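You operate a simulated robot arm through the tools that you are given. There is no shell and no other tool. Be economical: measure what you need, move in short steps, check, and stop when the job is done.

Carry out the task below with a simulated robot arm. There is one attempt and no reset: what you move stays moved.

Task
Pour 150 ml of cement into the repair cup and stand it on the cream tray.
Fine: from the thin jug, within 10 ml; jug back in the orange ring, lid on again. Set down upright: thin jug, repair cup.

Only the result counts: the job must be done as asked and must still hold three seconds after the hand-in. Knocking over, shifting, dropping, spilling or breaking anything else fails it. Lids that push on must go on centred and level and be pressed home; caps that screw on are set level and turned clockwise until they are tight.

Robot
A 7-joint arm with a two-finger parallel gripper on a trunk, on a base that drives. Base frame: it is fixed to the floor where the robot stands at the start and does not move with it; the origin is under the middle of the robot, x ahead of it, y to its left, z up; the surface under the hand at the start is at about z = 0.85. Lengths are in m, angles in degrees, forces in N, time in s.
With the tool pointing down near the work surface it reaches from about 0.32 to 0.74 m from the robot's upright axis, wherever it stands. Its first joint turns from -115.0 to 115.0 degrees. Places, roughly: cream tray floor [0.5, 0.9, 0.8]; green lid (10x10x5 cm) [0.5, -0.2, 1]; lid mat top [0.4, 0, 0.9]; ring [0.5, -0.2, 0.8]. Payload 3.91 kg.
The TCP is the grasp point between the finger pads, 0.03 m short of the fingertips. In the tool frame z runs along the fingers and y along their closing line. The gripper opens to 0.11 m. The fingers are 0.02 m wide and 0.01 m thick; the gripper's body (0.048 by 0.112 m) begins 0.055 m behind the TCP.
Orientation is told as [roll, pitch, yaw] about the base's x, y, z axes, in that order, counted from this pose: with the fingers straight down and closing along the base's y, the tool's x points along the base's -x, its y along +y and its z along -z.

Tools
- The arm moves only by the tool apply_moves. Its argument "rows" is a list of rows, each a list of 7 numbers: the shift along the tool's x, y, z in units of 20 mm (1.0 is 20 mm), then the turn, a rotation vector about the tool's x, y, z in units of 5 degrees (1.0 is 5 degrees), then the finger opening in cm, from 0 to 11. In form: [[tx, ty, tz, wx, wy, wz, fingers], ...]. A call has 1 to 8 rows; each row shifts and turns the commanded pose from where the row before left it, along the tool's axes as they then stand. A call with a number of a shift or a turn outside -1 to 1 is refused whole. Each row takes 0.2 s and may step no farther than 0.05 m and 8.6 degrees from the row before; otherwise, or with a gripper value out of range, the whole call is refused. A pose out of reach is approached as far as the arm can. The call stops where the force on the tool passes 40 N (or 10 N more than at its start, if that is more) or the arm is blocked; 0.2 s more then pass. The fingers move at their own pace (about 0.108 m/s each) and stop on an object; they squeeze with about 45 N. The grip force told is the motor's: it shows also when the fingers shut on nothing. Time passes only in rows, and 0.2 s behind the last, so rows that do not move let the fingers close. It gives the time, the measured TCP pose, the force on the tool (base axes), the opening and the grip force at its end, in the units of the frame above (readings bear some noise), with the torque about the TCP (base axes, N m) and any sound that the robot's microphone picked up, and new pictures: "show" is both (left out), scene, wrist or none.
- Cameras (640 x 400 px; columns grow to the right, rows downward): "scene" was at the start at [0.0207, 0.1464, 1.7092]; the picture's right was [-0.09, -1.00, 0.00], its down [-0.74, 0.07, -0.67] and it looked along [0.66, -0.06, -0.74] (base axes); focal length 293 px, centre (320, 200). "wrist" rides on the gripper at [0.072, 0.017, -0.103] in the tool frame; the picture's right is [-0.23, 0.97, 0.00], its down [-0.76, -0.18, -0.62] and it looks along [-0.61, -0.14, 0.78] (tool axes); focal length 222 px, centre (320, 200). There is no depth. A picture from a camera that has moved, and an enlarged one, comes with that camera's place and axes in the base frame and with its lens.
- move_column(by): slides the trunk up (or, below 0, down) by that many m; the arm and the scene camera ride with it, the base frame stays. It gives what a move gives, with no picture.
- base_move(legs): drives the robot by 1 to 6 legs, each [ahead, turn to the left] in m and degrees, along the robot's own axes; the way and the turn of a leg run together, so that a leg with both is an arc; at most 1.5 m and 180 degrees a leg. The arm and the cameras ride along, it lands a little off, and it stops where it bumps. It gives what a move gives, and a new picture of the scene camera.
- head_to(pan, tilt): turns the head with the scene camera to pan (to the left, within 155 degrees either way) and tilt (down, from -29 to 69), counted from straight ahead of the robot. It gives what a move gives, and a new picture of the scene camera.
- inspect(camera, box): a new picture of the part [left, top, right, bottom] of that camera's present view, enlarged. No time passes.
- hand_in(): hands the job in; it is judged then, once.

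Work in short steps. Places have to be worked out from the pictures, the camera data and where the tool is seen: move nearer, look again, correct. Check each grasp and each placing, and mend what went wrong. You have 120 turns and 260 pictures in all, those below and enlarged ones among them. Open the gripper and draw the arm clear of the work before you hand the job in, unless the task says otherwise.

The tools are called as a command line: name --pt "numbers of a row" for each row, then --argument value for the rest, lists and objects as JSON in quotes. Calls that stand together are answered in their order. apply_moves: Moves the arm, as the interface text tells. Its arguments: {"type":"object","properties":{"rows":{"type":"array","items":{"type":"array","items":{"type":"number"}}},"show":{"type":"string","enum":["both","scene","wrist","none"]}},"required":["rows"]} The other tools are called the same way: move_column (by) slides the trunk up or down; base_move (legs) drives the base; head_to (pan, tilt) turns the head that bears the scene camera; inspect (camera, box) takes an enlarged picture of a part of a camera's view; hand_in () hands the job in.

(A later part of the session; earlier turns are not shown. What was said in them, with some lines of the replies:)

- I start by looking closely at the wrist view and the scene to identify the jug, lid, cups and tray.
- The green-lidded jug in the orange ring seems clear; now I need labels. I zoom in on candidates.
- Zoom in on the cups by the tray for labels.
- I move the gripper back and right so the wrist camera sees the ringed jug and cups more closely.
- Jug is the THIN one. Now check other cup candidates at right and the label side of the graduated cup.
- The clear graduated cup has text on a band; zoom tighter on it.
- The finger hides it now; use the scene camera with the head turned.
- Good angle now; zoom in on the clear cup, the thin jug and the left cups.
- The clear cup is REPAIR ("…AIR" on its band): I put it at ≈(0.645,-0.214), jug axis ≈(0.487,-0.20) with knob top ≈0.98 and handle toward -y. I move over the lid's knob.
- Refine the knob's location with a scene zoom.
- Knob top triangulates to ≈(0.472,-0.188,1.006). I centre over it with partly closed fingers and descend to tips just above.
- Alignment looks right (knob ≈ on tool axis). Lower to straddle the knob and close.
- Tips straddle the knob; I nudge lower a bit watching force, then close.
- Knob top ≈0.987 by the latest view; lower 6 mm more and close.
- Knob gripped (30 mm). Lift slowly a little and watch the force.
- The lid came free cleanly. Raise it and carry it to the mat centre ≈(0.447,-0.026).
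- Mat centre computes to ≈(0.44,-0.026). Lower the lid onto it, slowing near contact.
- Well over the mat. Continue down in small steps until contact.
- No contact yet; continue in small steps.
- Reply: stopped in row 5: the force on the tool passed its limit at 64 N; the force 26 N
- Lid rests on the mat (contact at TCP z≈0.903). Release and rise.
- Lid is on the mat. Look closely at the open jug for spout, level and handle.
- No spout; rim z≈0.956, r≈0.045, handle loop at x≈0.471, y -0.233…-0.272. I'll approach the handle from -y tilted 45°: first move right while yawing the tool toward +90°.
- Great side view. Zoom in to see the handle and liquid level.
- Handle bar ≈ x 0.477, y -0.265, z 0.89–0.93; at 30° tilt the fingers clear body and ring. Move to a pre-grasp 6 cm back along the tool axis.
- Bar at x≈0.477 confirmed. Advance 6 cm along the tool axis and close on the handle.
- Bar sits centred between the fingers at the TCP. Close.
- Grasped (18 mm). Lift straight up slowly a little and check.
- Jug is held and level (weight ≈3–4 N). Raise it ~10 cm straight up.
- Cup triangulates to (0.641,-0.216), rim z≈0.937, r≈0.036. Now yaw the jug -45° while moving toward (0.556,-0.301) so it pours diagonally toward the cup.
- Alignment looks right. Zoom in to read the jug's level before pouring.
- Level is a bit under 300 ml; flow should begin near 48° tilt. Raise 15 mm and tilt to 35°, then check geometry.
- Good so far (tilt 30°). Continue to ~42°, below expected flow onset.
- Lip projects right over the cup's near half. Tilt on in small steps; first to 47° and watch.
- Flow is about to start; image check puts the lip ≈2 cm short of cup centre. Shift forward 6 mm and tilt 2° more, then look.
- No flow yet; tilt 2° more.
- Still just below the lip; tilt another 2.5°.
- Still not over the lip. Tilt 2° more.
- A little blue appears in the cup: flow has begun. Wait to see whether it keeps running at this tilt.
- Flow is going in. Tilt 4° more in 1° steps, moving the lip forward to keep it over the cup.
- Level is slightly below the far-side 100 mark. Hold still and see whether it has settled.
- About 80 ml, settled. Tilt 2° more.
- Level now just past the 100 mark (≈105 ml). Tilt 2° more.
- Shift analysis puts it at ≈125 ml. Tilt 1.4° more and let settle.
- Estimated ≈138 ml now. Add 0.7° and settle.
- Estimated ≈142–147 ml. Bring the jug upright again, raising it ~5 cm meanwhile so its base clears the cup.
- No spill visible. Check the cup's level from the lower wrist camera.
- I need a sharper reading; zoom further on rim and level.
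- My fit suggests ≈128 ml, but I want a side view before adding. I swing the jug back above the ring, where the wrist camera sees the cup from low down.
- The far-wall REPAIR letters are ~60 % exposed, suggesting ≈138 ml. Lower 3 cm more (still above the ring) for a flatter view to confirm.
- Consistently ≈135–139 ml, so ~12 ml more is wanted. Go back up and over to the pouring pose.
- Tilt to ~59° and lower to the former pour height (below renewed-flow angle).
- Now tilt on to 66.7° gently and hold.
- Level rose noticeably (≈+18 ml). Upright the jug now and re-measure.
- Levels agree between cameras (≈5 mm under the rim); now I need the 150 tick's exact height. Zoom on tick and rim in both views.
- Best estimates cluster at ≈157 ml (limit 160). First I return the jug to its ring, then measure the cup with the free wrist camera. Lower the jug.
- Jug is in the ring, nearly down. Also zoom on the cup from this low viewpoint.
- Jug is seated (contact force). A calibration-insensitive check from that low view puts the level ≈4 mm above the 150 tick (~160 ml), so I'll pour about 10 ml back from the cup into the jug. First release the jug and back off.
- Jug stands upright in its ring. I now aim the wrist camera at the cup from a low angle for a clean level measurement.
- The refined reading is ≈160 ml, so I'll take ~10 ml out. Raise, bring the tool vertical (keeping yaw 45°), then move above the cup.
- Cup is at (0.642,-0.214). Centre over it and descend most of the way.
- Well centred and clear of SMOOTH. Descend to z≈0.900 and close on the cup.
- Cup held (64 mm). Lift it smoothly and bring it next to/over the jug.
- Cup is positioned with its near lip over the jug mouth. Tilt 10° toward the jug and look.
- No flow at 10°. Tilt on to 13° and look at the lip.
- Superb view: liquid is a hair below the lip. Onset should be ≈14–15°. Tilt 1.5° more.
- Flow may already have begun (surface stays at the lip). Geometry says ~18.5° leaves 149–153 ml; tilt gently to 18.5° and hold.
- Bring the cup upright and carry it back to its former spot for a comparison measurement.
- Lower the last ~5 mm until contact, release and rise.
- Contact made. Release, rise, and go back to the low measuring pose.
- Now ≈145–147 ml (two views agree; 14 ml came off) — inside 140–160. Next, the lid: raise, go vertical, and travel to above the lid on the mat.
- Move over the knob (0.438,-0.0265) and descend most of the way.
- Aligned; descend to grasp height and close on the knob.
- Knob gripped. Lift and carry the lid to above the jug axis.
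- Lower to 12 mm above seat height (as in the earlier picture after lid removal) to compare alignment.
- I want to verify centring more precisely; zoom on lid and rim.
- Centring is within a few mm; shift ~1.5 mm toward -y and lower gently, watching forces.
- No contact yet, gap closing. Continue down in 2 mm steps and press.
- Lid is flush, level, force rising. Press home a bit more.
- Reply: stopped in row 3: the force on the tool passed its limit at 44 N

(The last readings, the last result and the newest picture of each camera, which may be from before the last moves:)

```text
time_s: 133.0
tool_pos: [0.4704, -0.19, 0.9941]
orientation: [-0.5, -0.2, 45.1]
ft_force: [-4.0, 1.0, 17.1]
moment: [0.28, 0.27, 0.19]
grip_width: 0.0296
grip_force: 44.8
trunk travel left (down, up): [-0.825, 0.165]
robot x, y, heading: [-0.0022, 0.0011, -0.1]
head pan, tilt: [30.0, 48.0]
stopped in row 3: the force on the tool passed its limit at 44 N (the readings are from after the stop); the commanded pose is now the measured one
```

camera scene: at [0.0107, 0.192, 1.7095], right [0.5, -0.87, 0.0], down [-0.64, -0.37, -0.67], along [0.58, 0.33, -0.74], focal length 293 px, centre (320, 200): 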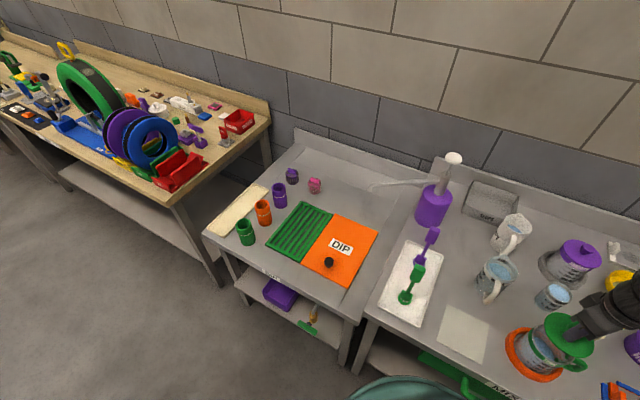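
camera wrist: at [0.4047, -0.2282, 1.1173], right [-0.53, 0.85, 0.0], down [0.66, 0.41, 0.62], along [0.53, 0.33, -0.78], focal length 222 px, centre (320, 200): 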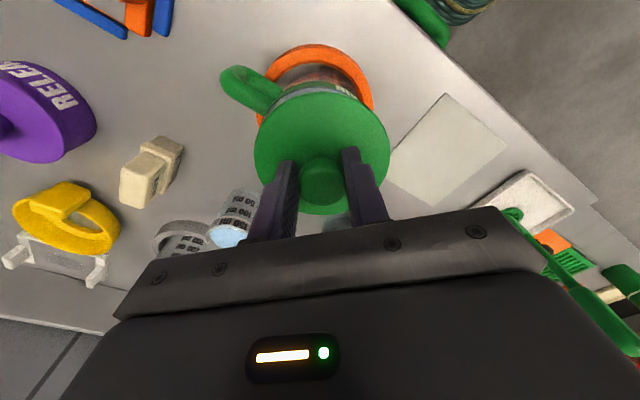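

Pressed to 44 N. Release, rise, and inspect the lid.

apply_moves --pt "0 0 -0.05 0 0 0 0" --pt "0 0 0 0 0 0 4" --pt "0 0 0 0 0 0 6" --pt "0 0 -1 0 0 0 6" --pt "0 0 -1 0 0 0 6" --pt "0 0 -1 0 0 0 6" --pt "0 0 -1 0 0 0 6" --show "wrist"

inspect --camera "scene" --box '[500, 295, 610, 390]'

inspect --camera "wrist" --box '[230, 30, 410, 210]'

```text
time_s: 134.6
tool_pos: [0.4714, -0.1908, 1.0736]
orientation: [-0.3, -0.2, 44.9]
ft_force: [0.0, -0.9, 0.3]
moment: [0.0, 0.04, 0.02]
grip_width: 0.0598
grip_force: 0.1
trunk travel left (down, up): [-0.825, 0.165]
robot x, y, heading: [0.0003, 0.0013, 0.1]
head pan, tilt: [30.0, 48.0]
camera wrist: at [0.406, -0.2301, 1.1776], right [-0.53, 0.85, 0.0], down [0.66, 0.41, 0.63], along [0.53, 0.33, -0.78], focal length 222 px, centre (320, 200)
```

wrist: 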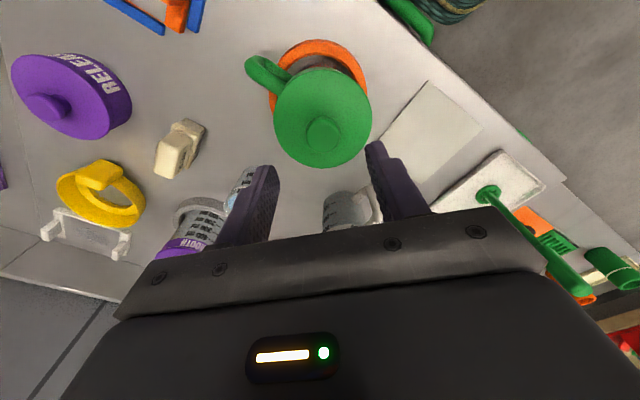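

```text
4.21 times, centred on (555, 342) of scene
camera zoom: at [0.01, 0.1928, 1.7094], right [0.5, -0.87, 0.0], down [-0.64, -0.37, -0.67], along [0.58, 0.33, -0.74], focal length 1232 px, centre (-670, -400)
```

zoom: 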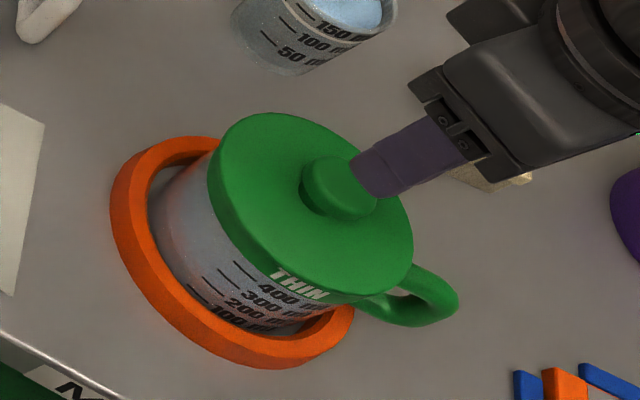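

```text
2.22 times, centred on (320, 120) of wrist
camera zoom: at [0.406, -0.2301, 1.1776], right [-0.53, 0.85, 0.0], down [0.66, 0.41, 0.63], along [0.53, 0.33, -0.78], focal length 494 px, centre (320, 378)
```

zoom: 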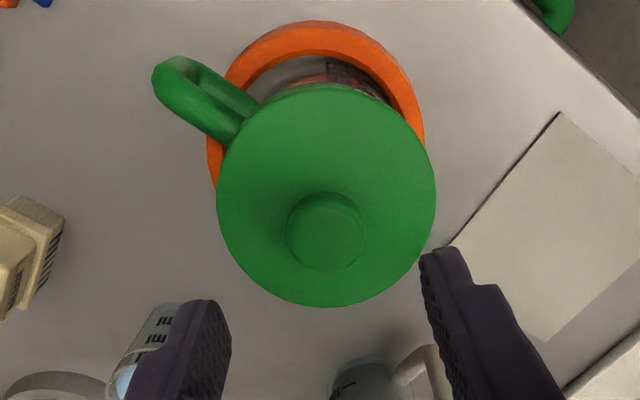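

Lid is on, centred and level. Now fetch the cup: move over (0.643,-0.214) with the fingers open.

apply_moves --pt "-0.747 -0.98 0 0 0 0 9" --pt "-0.747 -0.98 0 0 0 0 9" --pt "-0.747 -0.98 0 0 0 0 9" --pt "-0.747 -0.98 0 0 0 0 9" --pt "-0.747 -0.98 0 0 0 0 9" --pt "-0.747 -0.98 0 0 0 0 9" --pt "-0.747 -0.98 0 0 0 0 9" --pt "0 0 1 0 0 0 9" --show "none"

apply_moves --pt "0 0 1 0 0 0 9" --pt "0 0 1 0 0 0 9" --pt "0 0 1 0 0 0 9" --pt "0 0 0 0 0 0 9" --show "wrist"

```text
time_s: 136.4
tool_pos: [0.6424, -0.2134, 1.0545]
orientation: [-0.5, -0.2, 45.1]
ft_force: [0.4, -0.4, -0.1]
moment: [0.0, -0.01, 0.01]
grip_width: 0.0901
grip_force: 0.2
trunk travel left (down, up): [-0.825, 0.165]
robot x, y, heading: [-0.0011, 0.0004, 0.1]
head pan, tilt: [30.0, 48.0]
```

```text
time_s: 137.4
tool_pos: [0.6413, -0.2136, 0.9949]
orientation: [-0.4, -0.1, 45.1]
ft_force: [0.2, 0.2, 0.3]
moment: [0.03, 0.01, -0.01]
grip_width: 0.09
grip_force: 0.1
trunk travel left (down, up): [-0.825, 0.165]
robot x, y, heading: [0.0, -0.0011, -0.2]
head pan, tilt: [30.0, 48.0]
camera wrist: at [0.5766, -0.2531, 1.0995], right [-0.53, 0.85, -0.01], down [0.66, 0.41, 0.63], along [0.53, 0.33, -0.78], focal length 222 px, centre (320, 200)
```

wrist: 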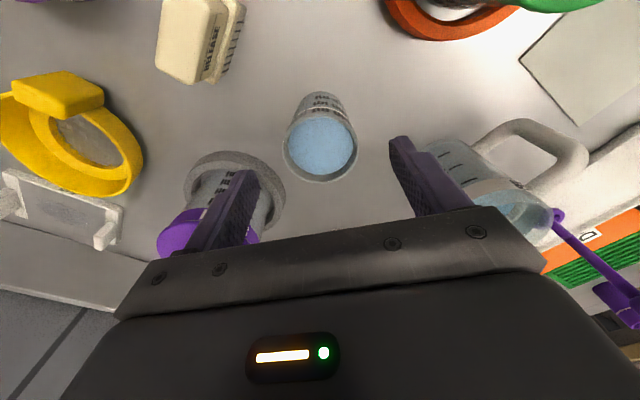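

Aligned over the cup. Descend and grip it.

apply_moves --pt "0 0 1 -0.057 -0.057 0 9" --pt "0 0 1 0 0 0 9" --pt "0 0 1 0 0 0 9" --pt "0 0 1 0 0 0 9" --pt "0 0 0.7 0 0 0 9" --pt "0 0 0 0 0 0 6.5" --pt "0 0 0 0 0 0 5" --pt "0 0 0 0 0 0 5" --show "none"

apply_moves --pt "0 0 -0.4 0 0 0 5" --pt "0 0 -0.8 0 0 0 5" --pt "0 0 -1 0 0 0 5" --pt "0 0 -1 0 0 0 5" --pt "0 0 -1 0 0 0 5" --pt "0 0 -1 0 0 0 5" --pt "0 0 -1 0 0 0 5" --pt "0 0 -1 0 0 0 5" --show "wrist"

```text
time_s: 139.2
tool_pos: [0.6412, -0.2126, 0.9001]
orientation: [-0.1, -0.5, 45.0]
ft_force: [0.7, -0.4, 0.3]
moment: [-0.01, 0.01, 0.0]
grip_width: 0.0638
grip_force: 45.0
trunk travel left (down, up): [-0.825, 0.165]
robot x, y, heading: [0.0002, 0.0023, 0.1]
head pan, tilt: [30.0, 48.0]
```

```text
time_s: 141.0
tool_pos: [0.6423, -0.2137, 1.0448]
orientation: [0.0, -0.5, 44.9]
ft_force: [0.7, 1.3, -1.0]
moment: [0.0, 0.0, 0.01]
grip_width: 0.0639
grip_force: 45.3
trunk travel left (down, up): [-0.825, 0.165]
robot x, y, heading: [0.0001, 0.0022, -0.1]
head pan, tilt: [30.0, 48.0]
camera wrist: at [0.5768, -0.254, 1.1484], right [-0.53, 0.85, 0.0], down [0.66, 0.41, 0.63], along [0.53, 0.33, -0.78], focal length 222 px, centre (320, 200)
```

wrist: 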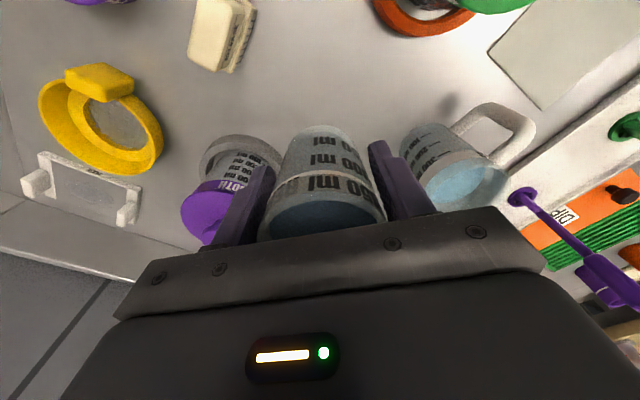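

Cup is lifted and level. Raise further and retract toward the robot for driving.

apply_moves --pt "0 0.3 -1 0 0 0 5" --pt "0.147 0.9 -1 0 0 0 5" --pt "0.147 0.975 -1 0 0 0 5" --pt "0.147 0.975 -1 0 0 0 5" --pt "0.147 0.975 -1 0 0 0 5" --pt "0.147 0.975 0 0 0 0 5" --pt "0.147 0.975 0 0 0 0 5" --pt "0.147 0.975 0 0 0 0 5" --show "none"

apply_moves --pt "0.147 0.975 0 0 0 0 5" --pt "0.147 0.975 0 0 0 0 5" --pt "0.147 0.975 0 0 0 0 5" --pt "0.147 0.975 0 0 0 0 5" --pt "0.147 0.975 0 0 0 0 5" --pt "0.147 0.975 0 0 0 0 5" --pt "0.147 0.6 0 0 0 0 5" --pt "0 0 0 0 0 0 5" --show "scene"

```text
time_s: 142.8
tool_pos: [0.5249, -0.1275, 1.1443]
orientation: [-0.1, -0.5, 45.1]
ft_force: [0.6, -0.4, 0.3]
moment: [-0.01, 0.02, -0.01]
grip_width: 0.0641
grip_force: 45.3
trunk travel left (down, up): [-0.825, 0.165]
robot x, y, heading: [0.0, -0.0009, -0.1]
head pan, tilt: [30.0, 48.0]
```

```text
time_s: 144.6
tool_pos: [0.4218, -0.053, 1.1446]
orientation: [-0.2, -0.6, 45.1]
ft_force: [0.4, 0.2, 0.2]
moment: [-0.01, -0.02, -0.02]
grip_width: 0.0639
grip_force: 44.6
trunk travel left (down, up): [-0.825, 0.165]
robot x, y, heading: [0.0047, -0.0002, -0.1]
head pan, tilt: [30.0, 48.0]
camera scene: at [0.0108, 0.1927, 1.7094], right [0.5, -0.87, 0.0], down [-0.64, -0.37, -0.67], along [0.58, 0.33, -0.74], focal length 293 px, centre (320, 200)
```

scene: 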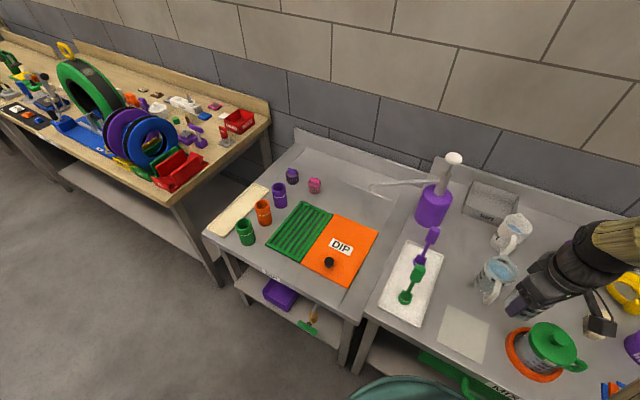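

Good. Drive: turn left 90°, ahead 0.6 m, turn right 90°.

base_move --legs '[[0, 90], [0.6, 0], [0, -90]]'

```text
time_s: 159.6
tool_pos: [0.4278, 0.5554, 1.1446]
orientation: [-0.1, -0.5, 45.2]
ft_force: [-0.4, -0.2, -0.2]
moment: [-0.05, -0.03, -0.03]
grip_width: 0.0641
grip_force: 45.5
trunk travel left (down, up): [-0.825, 0.165]
robot x, y, heading: [0.0031, 0.6058, 0.3]
head pan, tilt: [30.0, 48.0]
camera scene: at [0.016, 0.7994, 1.7094], right [0.5, -0.86, 0.0], down [-0.64, -0.37, -0.67], along [0.58, 0.34, -0.74], focal length 293 px, centre (320, 200)
```

scene: 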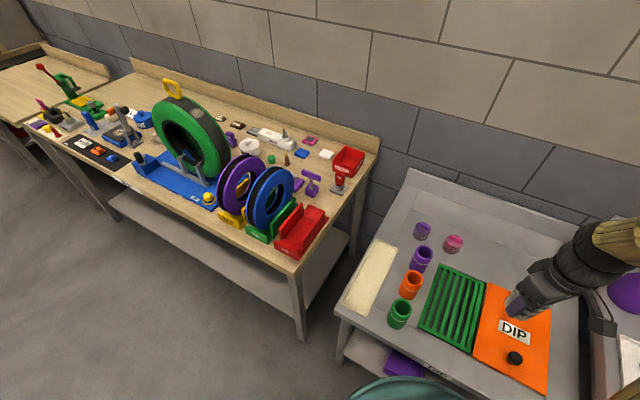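

Drive went well. Check the cup in hand and zoom on the tray.

inspect --camera "wrist" --box '[220, 100, 420, 250]'

inspect --camera "scene" --box '[320, 200, 480, 350]'

```text
2.67 times, centred on (320, 175) of wrist
camera zoom: at [0.3635, 0.5143, 1.248], right [-0.53, 0.85, 0.0], down [0.66, 0.41, 0.63], along [0.53, 0.33, -0.78], focal length 592 px, centre (320, 267)
```

zoom: 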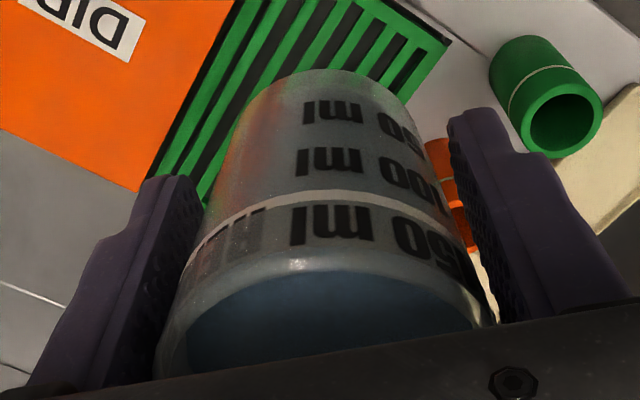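

```text
2.67 times, centred on (400, 275) of scene
camera zoom: at [0.016, 0.7994, 1.7094], right [0.5, -0.86, 0.0], down [-0.64, -0.37, -0.67], along [0.58, 0.34, -0.74], focal length 780 px, centre (107, 0)
```

zoom: 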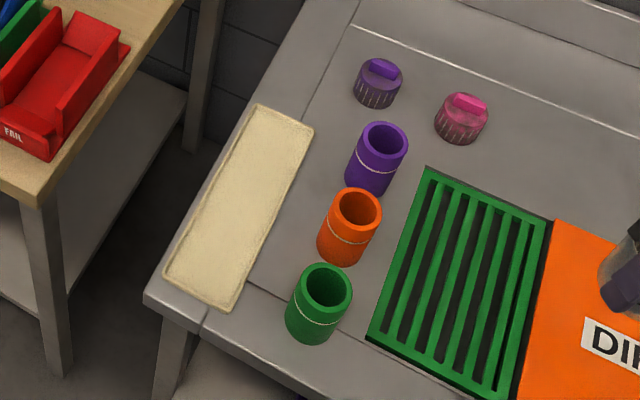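

Tray centre ≈(0.505,0.888), floor z≈0.80, ~8 cm wide. Move there while yawing to 90° so the fingers close along the tray's length.

apply_moves --pt "-0.849 0.537 0 0 0 -1 5" --pt "-0.892 0.462 0 0 0 -1 5" --pt "-0.929 0.382 0 0 0 -1 5" --pt "-0.959 0.3 0 0 0 -1 5" --pt "-0.981 0.215 0 0 0 -1 5" --pt "-0.996 0.128 0 0 0 -1 5" --pt "-1 0.041 0 0 0 -1 5" --pt "-1 -0.047 0 0 0 -1 5" --show "none"

apply_moves --pt "-0.995 -0.134 0 0 0 -1 5" --pt "-0.98 -0.22 0 0 0 0 5" --pt "-0.98 -0.22 0 0 0 0 5" --pt "-0.98 -0.22 0 0 0 0 5" --pt "-0.98 -0.22 0 0 0 0 5" --pt "-0.98 -0.22 0 0 0 0 5" --pt "-0.98 -0.22 0 0 0 0 5" --pt "-0.8 -0.2 0 0 0 0 5"

inspect --camera "scene" --box '[320, 180, 480, 350]'

```text
time_s: 161.4
tool_pos: [0.4616, 0.7125, 1.1448]
orientation: [-0.4, -0.2, 85.3]
ft_force: [-0.4, -0.1, -0.6]
moment: [0.0, -0.02, 0.01]
grip_width: 0.0639
grip_force: 44.7
trunk travel left (down, up): [-0.825, 0.165]
robot x, y, heading: [0.0051, 0.6044, -0.0]
head pan, tilt: [30.0, 48.0]
```

```text
time_s: 163.2
tool_pos: [0.4982, 0.8653, 1.1463]
orientation: [-0.3, -0.3, 90.1]
ft_force: [0.5, -0.9, -0.7]
moment: [-0.01, -0.01, 0.02]
grip_width: 0.064
grip_force: 44.8
trunk travel left (down, up): [-0.825, 0.165]
robot x, y, heading: [0.0068, 0.6065, 0.1]
head pan, tilt: [30.0, 48.0]
camera scene: at [0.0163, 0.8002, 1.7093], right [0.5, -0.86, 0.0], down [-0.64, -0.37, -0.67], along [0.58, 0.34, -0.74], focal length 293 px, centre (320, 200)
camera wrist: at [0.4792, 0.7916, 1.2505], right [-0.97, 0.22, -0.01], down [0.17, 0.76, 0.63], along [0.14, 0.61, -0.78], focal length 222 px, centre (320, 200)
```

scene: 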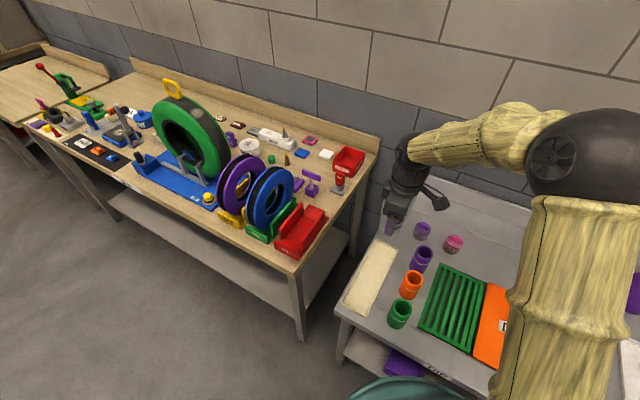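
wrist: 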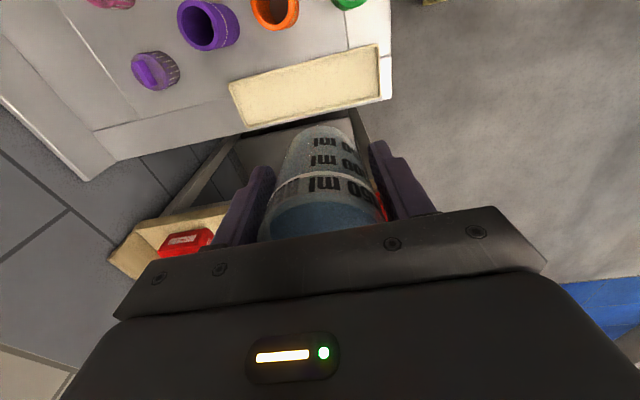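

```text
2.35 times, centred on (400, 265) of scene
camera zoom: at [0.0163, 0.8002, 1.7093], right [0.5, -0.86, 0.0], down [-0.64, -0.37, -0.67], along [0.58, 0.34, -0.74], focal length 688 px, centre (132, 47)
```

zoom: 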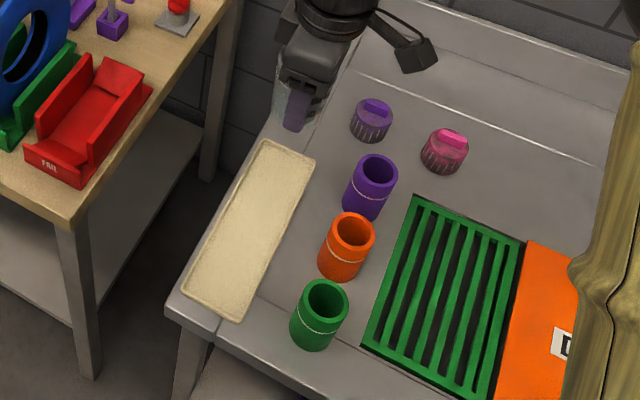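

Wrist view gives tray y 0.839–0.921, scene 0.845–0.930; aim for (0.506,0.884). Centre and descend to ~5 cm above.

apply_moves --pt "-0.5 -0.2 0.5 0 0 0 5" --pt "-0.43 -0.17 1 0 0 0 5" --pt "0 0 1 0 0 0 5" --pt "0 0 1 0 0 0 5" --pt "0 0 1 0 0 0 5" --pt "0 0 1 0 0 0 5" --pt "0 0 1 0 0 0 5" --pt "0 0 1 0 0 0 5" --show "none"

apply_moves --pt "0 0 1 0 0 0 5" --pt "0 0 1 0 0 0 5" --pt "0 0 1 0 0 0 5" --pt "0 0 1 0 0 0 5" --pt "0 0 1 0 0 0 5" --pt "0 0 0 0 0 0 5"

inspect --camera "scene" --box '[330, 200, 440, 330]'

```text
time_s: 165.0
tool_pos: [0.5059, 0.8861, 0.9954]
orientation: [-0.4, -0.4, 90.2]
ft_force: [-0.7, 0.0, -0.7]
moment: [-0.01, 0.02, 0.01]
grip_width: 0.0641
grip_force: 45.1
trunk travel left (down, up): [-0.825, 0.165]
robot x, y, heading: [0.0058, 0.6045, 0.3]
head pan, tilt: [30.0, 48.0]
```

```text
time_s: 166.4
tool_pos: [0.5064, 0.8857, 0.8958]
orientation: [-0.3, -0.3, 90.2]
ft_force: [0.2, 0.7, -0.9]
moment: [-0.02, 0.0, 0.02]
grip_width: 0.0639
grip_force: 44.9
trunk travel left (down, up): [-0.825, 0.165]
robot x, y, heading: [0.004, 0.6049, -0.3]
head pan, tilt: [30.0, 48.0]
camera scene: at [0.0158, 0.7995, 1.7094], right [0.5, -0.86, 0.0], down [-0.64, -0.37, -0.67], along [0.58, 0.34, -0.74], focal length 293 px, centre (320, 200)
camera wrist: at [0.4876, 0.8114, 0.9999], right [-0.97, 0.22, -0.01], down [0.17, 0.76, 0.63], along [0.14, 0.61, -0.78], focal length 222 px, centre (320, 200)
```

scene: 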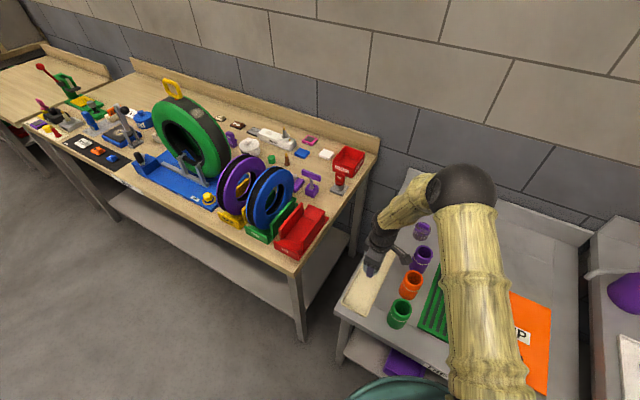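
wrist: 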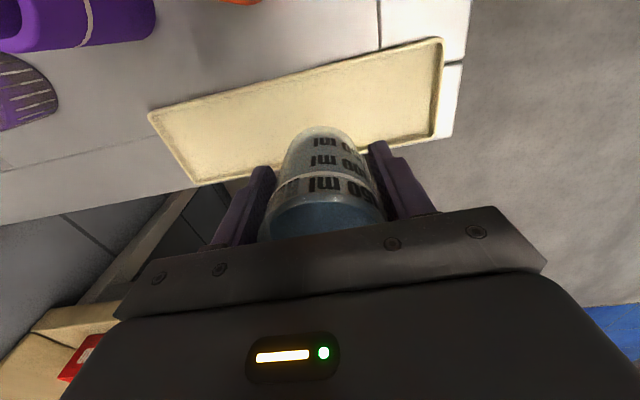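

```text
3.08 times, centred on (385, 265) of scene
camera zoom: at [0.0158, 0.7995, 1.7094], right [0.5, -0.86, 0.0], down [-0.64, -0.37, -0.67], along [0.58, 0.34, -0.74], focal length 900 px, centre (120, 0)
```

zoom: 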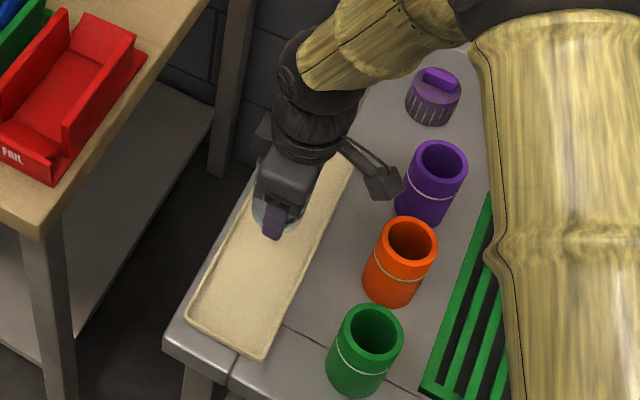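

Wrist view suggests tray centre nearer y≈0.878; shift 7 mm toward -y, descend 3 cm more and check.

apply_moves --pt "0.35 0 0.5 0 0 0 5" --pt "0 0 0.6 0 0 0 5" --pt "0 0 0.5 0 0 0 5" --pt "0 0 0 0 0 0 5" --show "wrist"

inspect --camera "wrist" --box '[180, 60, 460, 230]'

inspect --camera "scene" --box '[345, 230, 405, 290]'

```text
time_s: 167.4
tool_pos: [0.5077, 0.8777, 0.8651]
orientation: [-0.4, -0.2, 90.2]
ft_force: [-0.6, -0.5, -0.9]
moment: [-0.03, -0.02, 0.04]
grip_width: 0.064
grip_force: 44.7
trunk travel left (down, up): [-0.825, 0.165]
robot x, y, heading: [0.0054, 0.6091, 0.4]
head pan, tilt: [30.0, 48.0]
camera wrist: at [0.4879, 0.8045, 0.9683], right [-0.97, 0.22, -0.01], down [0.17, 0.76, 0.63], along [0.14, 0.61, -0.78], focal length 222 px, centre (320, 200)
```

wrist: 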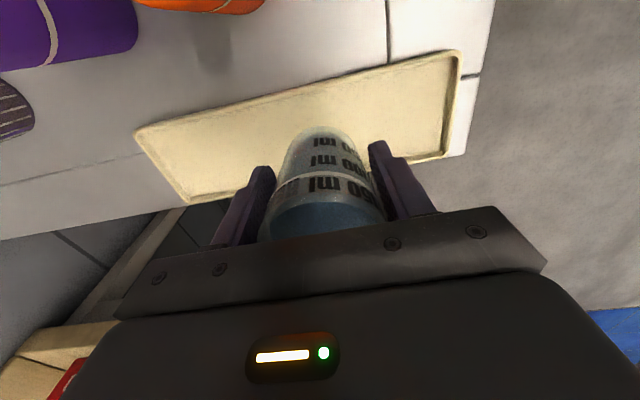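

```text
2.29 times, centred on (320, 145) of wrist
camera zoom: at [0.4879, 0.8045, 0.9683], right [-0.97, 0.22, -0.01], down [0.17, 0.76, 0.63], along [0.14, 0.61, -0.78], focal length 508 px, centre (320, 326)
```

zoom: 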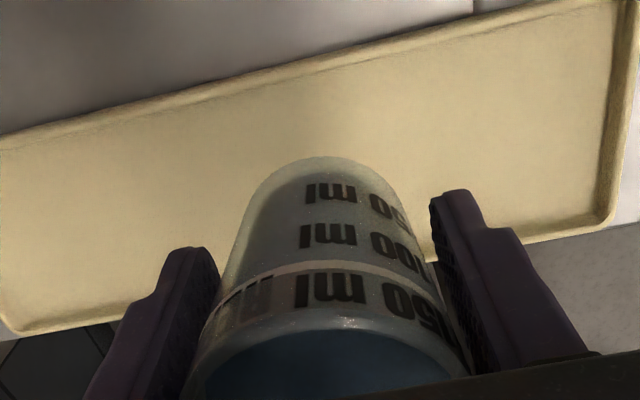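

```text
6.67 times, centred on (375, 260) of scene
camera zoom: at [0.016, 0.7997, 1.7094], right [0.5, -0.86, 0.0], down [-0.64, -0.37, -0.67], along [0.58, 0.34, -0.74], focal length 1950 px, centre (-47, -200)
```

zoom: 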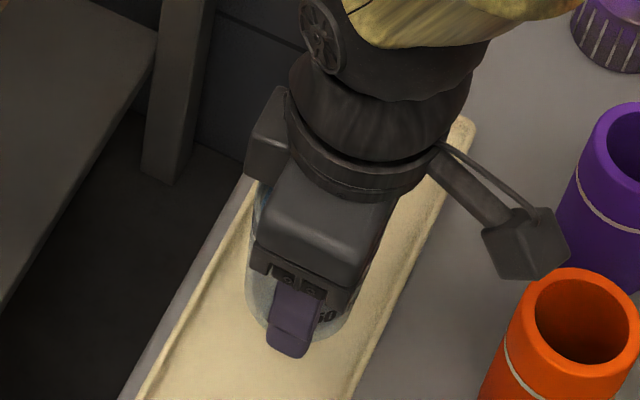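

Tray floor seems lower than assumed (perhaps z≈0.775). Descend 1.5 cm more and re-check gaps with less parallax.

apply_moves --pt "0 0 0.4 0 0 0 5" --pt "0 0 0.35 0 0 0 5" --pt "0 0 0 0 0 0 5" --show "none"

inspect --camera "wrist" --box '[180, 60, 460, 230]'

inspect --camera "scene" --box '[355, 240, 395, 280]'

```text
time_s: 168.2
tool_pos: [0.5059, 0.8792, 0.8497]
orientation: [-0.4, -0.3, 90.2]
ft_force: [-0.6, -0.9, -0.3]
moment: [0.02, 0.01, -0.02]
grip_width: 0.0639
grip_force: 45.4
trunk travel left (down, up): [-0.825, 0.165]
robot x, y, heading: [0.0064, 0.6038, 0.2]
head pan, tilt: [30.0, 48.0]
```

```text
2.29 times, centred on (320, 145) of wrist
camera zoom: at [0.4873, 0.804, 0.9532], right [-0.97, 0.22, -0.01], down [0.17, 0.76, 0.63], along [0.14, 0.61, -0.78], focal length 508 px, centre (320, 326)
```

zoom: 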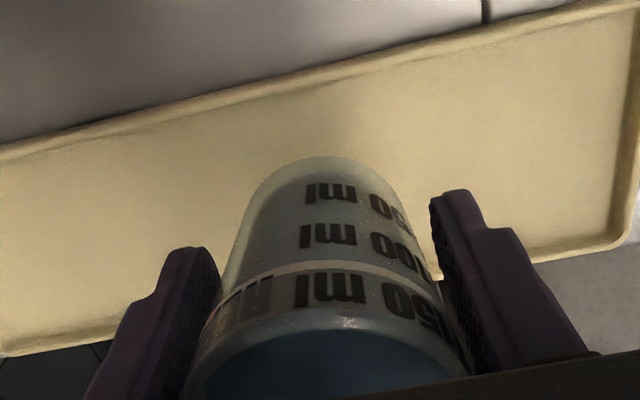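

```text
10.00 times, centred on (375, 260) of scene
camera zoom: at [0.016, 0.7996, 1.7094], right [0.5, -0.86, 0.0], down [-0.64, -0.37, -0.67], along [0.58, 0.34, -0.74], focal length 2926 px, centre (-230, -400)
```

zoom: 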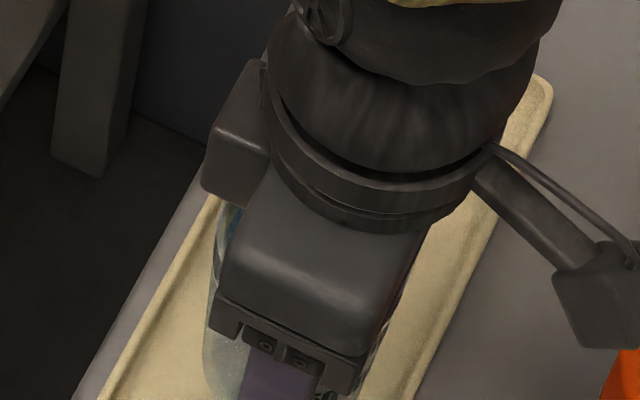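

Look at the cup's base in the scene view just below.

inspect --camera "scene" --box '[345, 250, 405, 300]'

head_to --pan 50 --tilt 50

head_to --pan -5 --tilt 45

```text
8.00 times, centred on (375, 275) of scene
camera zoom: at [0.016, 0.7996, 1.7094], right [0.5, -0.86, 0.0], down [-0.64, -0.37, -0.67], along [0.58, 0.34, -0.74], focal length 2340 px, centre (-120, -400)
```

zoom: 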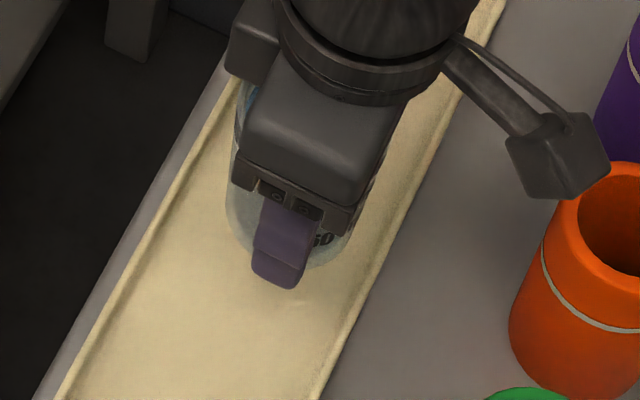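

```text
time_s: 169.0
tool_pos: [0.505, 0.8783, 0.8495]
orientation: [-0.4, -0.4, 90.2]
ft_force: [0.7, 0.0, -0.6]
moment: [0.03, 0.01, -0.01]
grip_width: 0.0637
grip_force: 45.1
trunk travel left (down, up): [-0.825, 0.165]
robot x, y, heading: [0.0067, 0.6083, 0.2]
head pan, tilt: [50.0, 50.0]
camera scene: at [-0.0027, 0.8191, 1.7067], right [0.77, -0.64, 0.0], down [-0.49, -0.59, -0.64], along [0.41, 0.49, -0.77], focal length 293 px, centre (320, 200)
```

scene: 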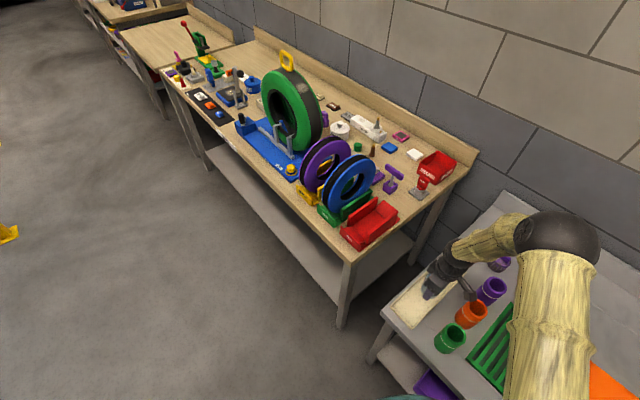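

```text
time_s: 170.3
tool_pos: [0.5066, 0.8771, 0.8492]
orientation: [-0.3, -0.3, 90.2]
ft_force: [0.1, -0.7, -1.2]
moment: [-0.01, 0.0, -0.01]
grip_width: 0.0637
grip_force: 44.8
trunk travel left (down, up): [-0.825, 0.165]
robot x, y, heading: [0.0076, 0.6087, 0.3]
head pan, tilt: [-5.0, 45.0]
camera scene: at [0.029, 0.7533, 1.7135], right [-0.08, -1.0, 0.0], down [-0.7, 0.06, -0.71], along [0.7, -0.06, -0.71], focal length 293 px, centre (320, 200)
```

scene: 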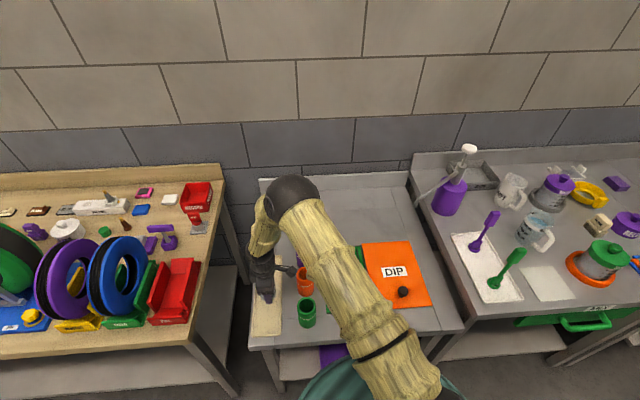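

The straight-ahead view is ideal for judging y-centring; zoom there.

inspect --camera "scene" --box '[235, 240, 305, 340]'

inspect --camera "scene" --box '[555, 225, 635, 295]'

```text
4.00 times, centred on (270, 290) of scene
camera zoom: at [0.029, 0.7533, 1.7135], right [-0.08, -1.0, 0.0], down [-0.7, 0.06, -0.71], along [0.7, -0.06, -0.71], focal length 1170 px, centre (520, -160)
```

zoom: 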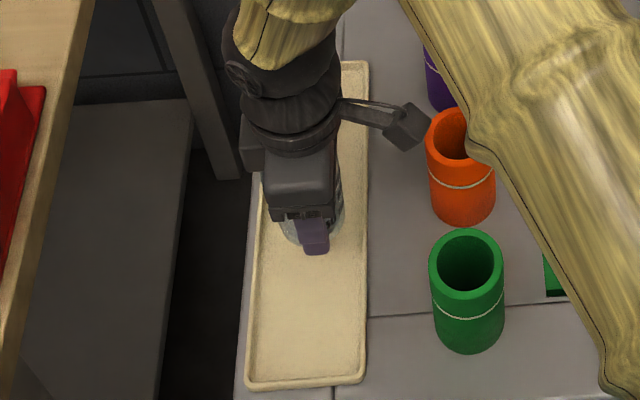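

```text
5.71 times, centred on (595, 260) of scene
camera zoom: at [0.029, 0.7533, 1.7135], right [-0.08, -1.0, 0.0], down [-0.7, 0.06, -0.71], along [0.7, -0.06, -0.71], focal length 1672 px, centre (-1251, -143)
```

zoom: 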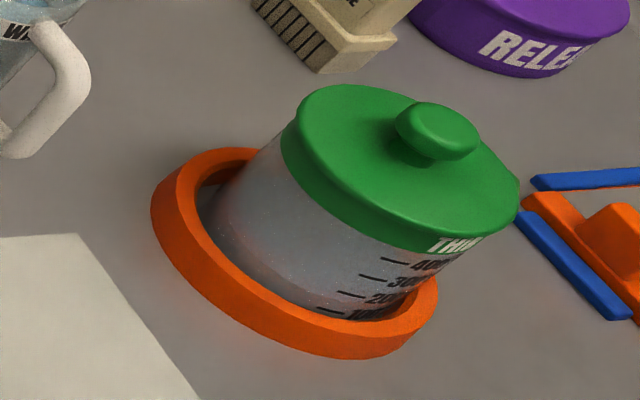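

Cup is centred over the tray, and the jug's lid looks flush and level. Lower gently until contact.

apply_moves --pt "0 0 0.3 0 0 0 5" --pt "0 0 0.25 0 0 0 5" --pt "0 0 0.2 0 0 0 5" --pt "0 0 0.2 0 0 0 5" --pt "0 0 0 0 0 0 5" --show "none"

```text
time_s: 171.5
tool_pos: [0.5069, 0.8785, 0.8298]
orientation: [-0.3, -0.3, 90.2]
ft_force: [0.0, -0.3, 0.1]
moment: [-0.04, -0.01, 0.02]
grip_width: 0.0639
grip_force: 45.0
trunk travel left (down, up): [-0.825, 0.165]
robot x, y, heading: [0.0039, 0.6068, -0.1]
head pan, tilt: [-5.0, 45.0]
```

No contact yet (cup base ≈0.78); continue in small steps.

apply_moves --pt "0 0 0.15 0 0 0 5" --pt "0 0 0.1 0 0 0 5" --pt "0 0 0.1 0 0 0 5" --pt "0 0 0.1 0 0 0 5" --pt "0 0 0 0 0 0 5" --show "none"

inspect --camera "scene" --box '[235, 240, 305, 340]'

```text
time_s: 172.7
tool_pos: [0.5083, 0.8782, 0.8217]
orientation: [-0.4, -0.3, 90.2]
ft_force: [0.0, -0.2, -1.0]
moment: [0.02, -0.03, -0.03]
grip_width: 0.0641
grip_force: 45.0
trunk travel left (down, up): [-0.825, 0.165]
robot x, y, heading: [0.0081, 0.6063, 0.4]
head pan, tilt: [-5.0, 45.0]
```

```text
4.00 times, centred on (270, 290) of scene
camera zoom: at [0.029, 0.7532, 1.7136], right [-0.08, -1.0, 0.0], down [-0.7, 0.06, -0.71], along [0.7, -0.06, -0.71], focal length 1170 px, centre (520, -160)
```

zoom: 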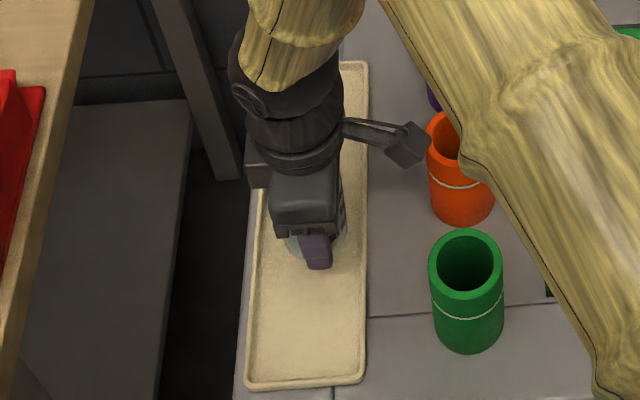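

Still no contact; clearance to the orange cup is fine. Continue down carefully.

apply_moves --pt "0 0 0.15 0 0 0 5" --pt "0 0 0.1 0 0 0 5" --pt "0 0 0.1 0 0 0 5" --pt "0 0 0.1 0 0 0 5" --pt "0 0 0.1 0 0 0 5" --pt "0 0 0 0 0 0 5" --show "wrist"

```text
time_s: 174.1
tool_pos: [0.5072, 0.8778, 0.8109]
orientation: [-0.3, -0.3, 90.2]
ft_force: [-0.3, -0.7, -0.9]
moment: [0.01, 0.01, 0.01]
grip_width: 0.064
grip_force: 44.7
trunk travel left (down, up): [-0.825, 0.165]
robot x, y, heading: [0.0043, 0.61, 0.1]
head pan, tilt: [-5.0, 45.0]
camera wrist: at [0.4885, 0.8049, 0.9144], right [-0.97, 0.22, -0.01], down [0.17, 0.76, 0.63], along [0.14, 0.61, -0.78], focal length 222 px, centre (320, 200)
```

wrist: 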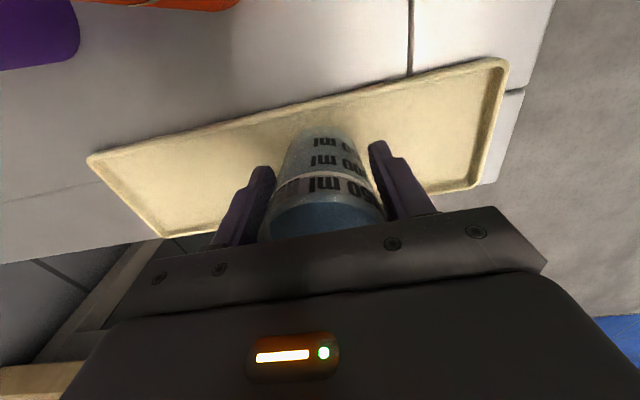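

apply_moves --pt "0 0 0.1 0 0 0 5" --pt "0 0 0.1 0 0 0 5" --pt "0 0 0.1 0 0 0 5" --pt "0 0 0.1 0 0 0 5" --pt "0 0 0.1 0 0 0 5" --pt "0 0 0.1 0 0 0 5" --pt "0 0 0 0 0 0 5" --show "wrist"

inspect --camera "scene" --box '[235, 240, 305, 340]'

```text
time_s: 175.7
tool_pos: [0.5081, 0.8787, 0.8012]
orientation: [-0.7, -0.4, 90.2]
ft_force: [0.3, -1.1, 33.3]
moment: [0.17, 0.02, 0.0]
grip_width: 0.064
grip_force: 45.0
trunk travel left (down, up): [-0.825, 0.165]
robot x, y, heading: [0.0039, 0.6039, 0.2]
head pan, tilt: [-5.0, 45.0]
camera wrist: at [0.4885, 0.8044, 0.9055], right [-0.97, 0.22, -0.01], down [0.17, 0.76, 0.63], along [0.15, 0.61, -0.78], focal length 222 px, centre (320, 200)
```

wrist: 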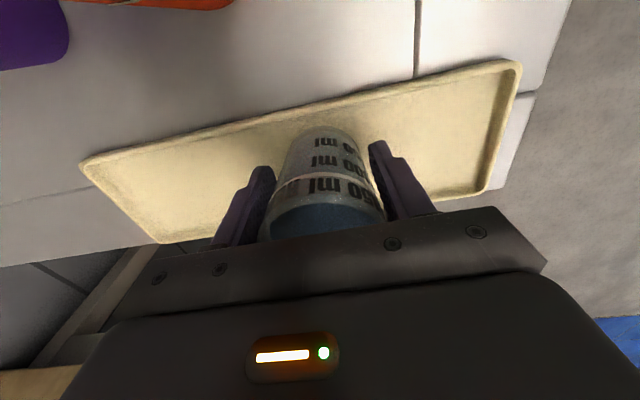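

```text
4.00 times, centred on (270, 290) of scene
camera zoom: at [0.0255, 0.751, 1.7141], right [-0.08, -1.0, 0.0], down [-0.7, 0.06, -0.71], along [0.71, -0.06, -0.71], focal length 1170 px, centre (520, -160)
```

zoom: 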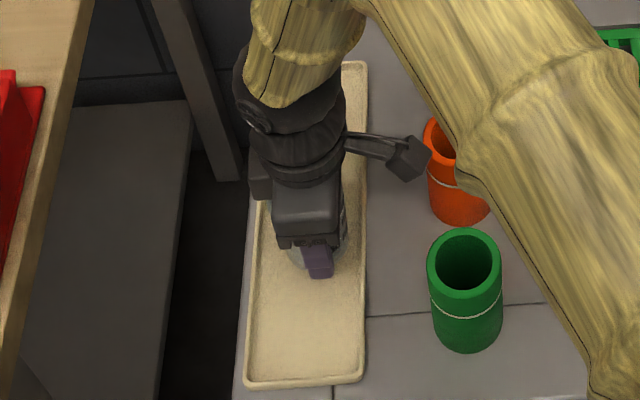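

Firm contact on the tray floor, cup within the walls. Relieve the load, open slowly and rise.

apply_moves --pt "0 0 -0.1 0 0 0 5" --pt "0 0 0 0 0 0 5" --pt "0 0 0 0 0 0 7.5" --pt "0 0 0 0 0 0 9" --pt "0 0 -0.6 0 0 0 9" --pt "0 0 -1 0 0 0 9" --pt "0 0 -1 0 0 0 9" --pt "0 0 -1 0 0 0 9" --show "none"

apply_moves --pt "0 0 -1 0 0 0 9" --pt "0 0 -1 0 0 0 9" --pt "0 0 -1 0 0 0 9" --pt "0 0 -1 0 0 0 9" --pt "0 0 -1 0 0 0 9" --pt "0 0 -1 0 0 0 9" --pt "0 0 -1 0 0 0 9" --pt "0 0 -1 0 0 0 9"

inspect --camera "scene" --box '[235, 230, 325, 340]'

```text
time_s: 177.5
tool_pos: [0.5055, 0.8776, 0.8721]
orientation: [-0.4, -0.3, 90.4]
ft_force: [0.8, -0.3, 1.0]
moment: [-0.01, 0.02, 0.01]
grip_width: 0.0899
grip_force: 0.0
trunk travel left (down, up): [-0.825, 0.165]
robot x, y, heading: [0.0077, 0.6065, 0.0]
head pan, tilt: [-5.0, 45.0]
```

```text
time_s: 179.3
tool_pos: [0.5057, 0.8762, 1.0339]
orientation: [-0.4, -0.2, 90.2]
ft_force: [-0.4, 0.2, -0.1]
moment: [0.01, -0.03, 0.0]
grip_width: 0.0902
grip_force: 0.1
trunk travel left (down, up): [-0.825, 0.165]
robot x, y, heading: [0.0099, 0.6105, 0.3]
head pan, tilt: [-5.0, 45.0]
camera scene: at [0.0285, 0.753, 1.7136], right [-0.08, -1.0, 0.0], down [-0.7, 0.06, -0.71], along [0.7, -0.06, -0.71], focal length 293 px, centre (320, 200)
camera wrist: at [0.487, 0.8031, 1.1376], right [-0.97, 0.22, -0.01], down [0.17, 0.76, 0.63], along [0.14, 0.61, -0.78], focal length 222 px, centre (320, 200)
```

scene: 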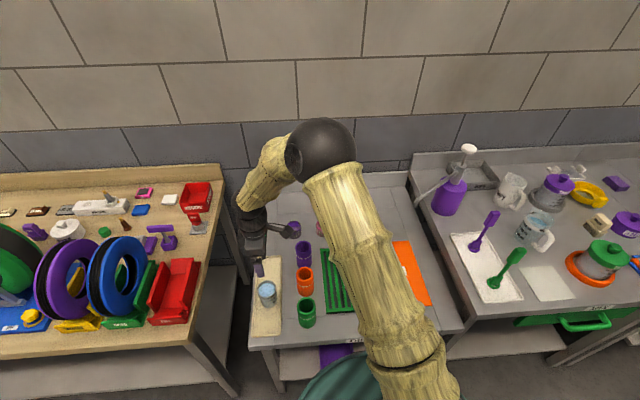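
wrist: 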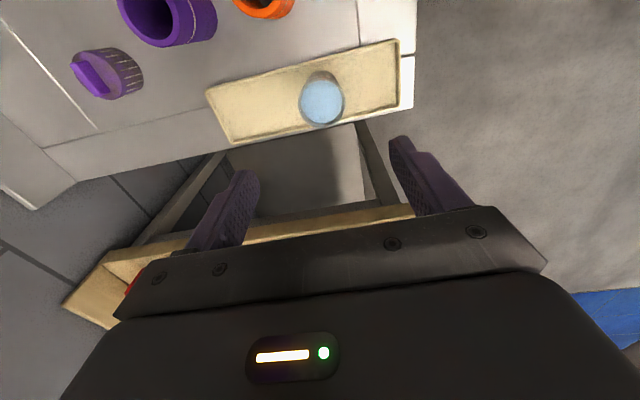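

```text
3.64 times, centred on (280, 285) of scene
camera zoom: at [0.0285, 0.753, 1.7136], right [-0.08, -1.0, 0.0], down [-0.7, 0.06, -0.71], along [0.7, -0.06, -0.71], focal length 1064 px, centre (466, -109)
```

zoom: 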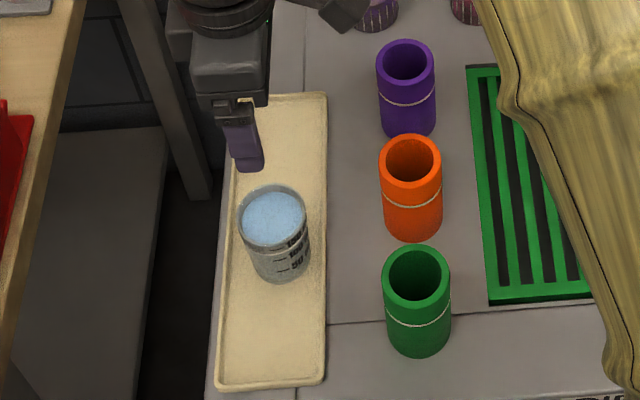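

Cup stands in the tray; a last close look at it and at the jug.

inspect --camera "scene" --box '[250, 270, 290, 312]'

inspect --camera "scene" --box '[500, 190, 640, 310]'

apply_moves --pt "0.9 0 -0.5 0 0 0 9" --pt "0.9 0 -0.5 0 0 0 9" --pt "0.9 0 0 0 0 0 9" --pt "0.9 0 0 0 0 0 9" --pt "0.9 0 0 0 0 0 9" --pt "0 0 0 0 0 0 9" --show "scene"

```text
9.52 times, centred on (270, 291) of scene
camera zoom: at [0.0285, 0.753, 1.7136], right [-0.08, -1.0, 0.0], down [-0.7, 0.06, -0.71], along [0.7, -0.06, -0.71], focal length 2786 px, centre (796, -667)
```

zoom: 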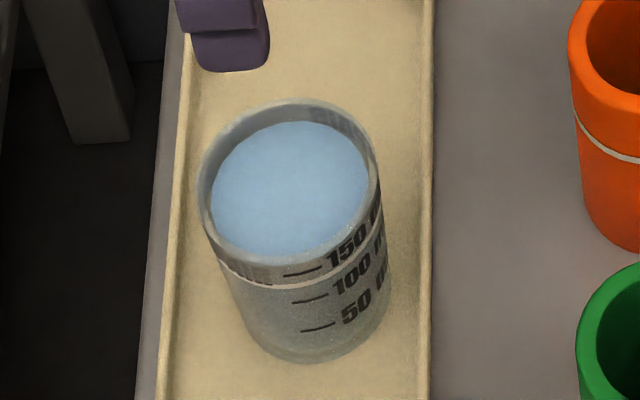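

```text
3.33 times, centred on (570, 250) of scene
camera zoom: at [0.0285, 0.753, 1.7136], right [-0.08, -1.0, 0.0], down [-0.7, 0.06, -0.71], along [0.7, -0.06, -0.71], focal length 975 px, centre (-513, 33)
```

zoom: 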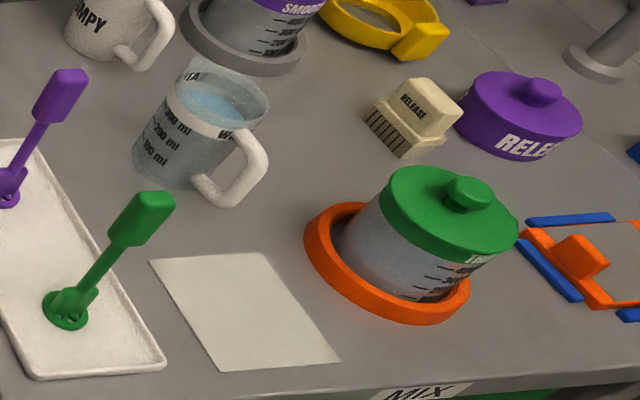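

```text
time_s: 180.7
tool_pos: [0.505, 0.7861, 1.0523]
orientation: [-0.4, -0.3, 90.3]
ft_force: [-1.0, 0.2, 0.3]
moment: [0.02, -0.01, -0.03]
grip_width: 0.09
grip_force: 0.1
trunk travel left (down, up): [-0.825, 0.165]
robot x, y, heading: [0.0047, 0.6097, 0.2]
head pan, tilt: [-5.0, 45.0]
camera scene: at [0.029, 0.7535, 1.7135], right [-0.08, -1.0, 0.0], down [-0.7, 0.06, -0.71], along [0.7, -0.06, -0.71], focal length 293 px, centre (320, 200)
```

scene: 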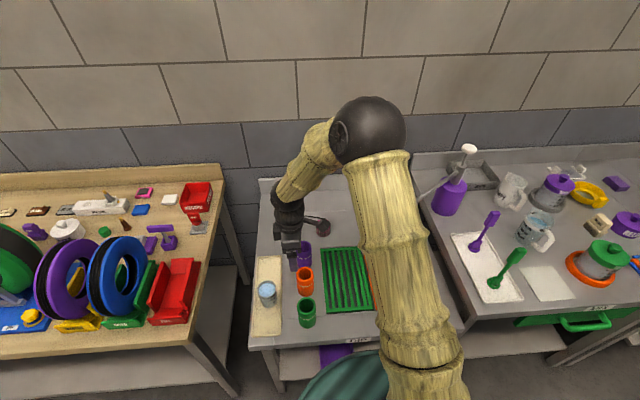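

The cup stands upright on the cream tray, the thin jug is back in the orange ring with its lid on, and the arm is clear. I'm handing in.

hand_in

```text
The job is handed in.
```

I poured the cement from the thin jug into the repair cup and stood it upright on the cream tray. I read the fill at about 145–147 ml. That reading comes from pictures only and could be off by a few ml.

I first overfilled the cup to about 160 ml and poured roughly 14 ml back into the jug. The jug is upright in the orange ring with its lid pressed on; in the pictures the lid looks level and centred, and I saw no spills. The result is handed in and I did not get a verdict back.
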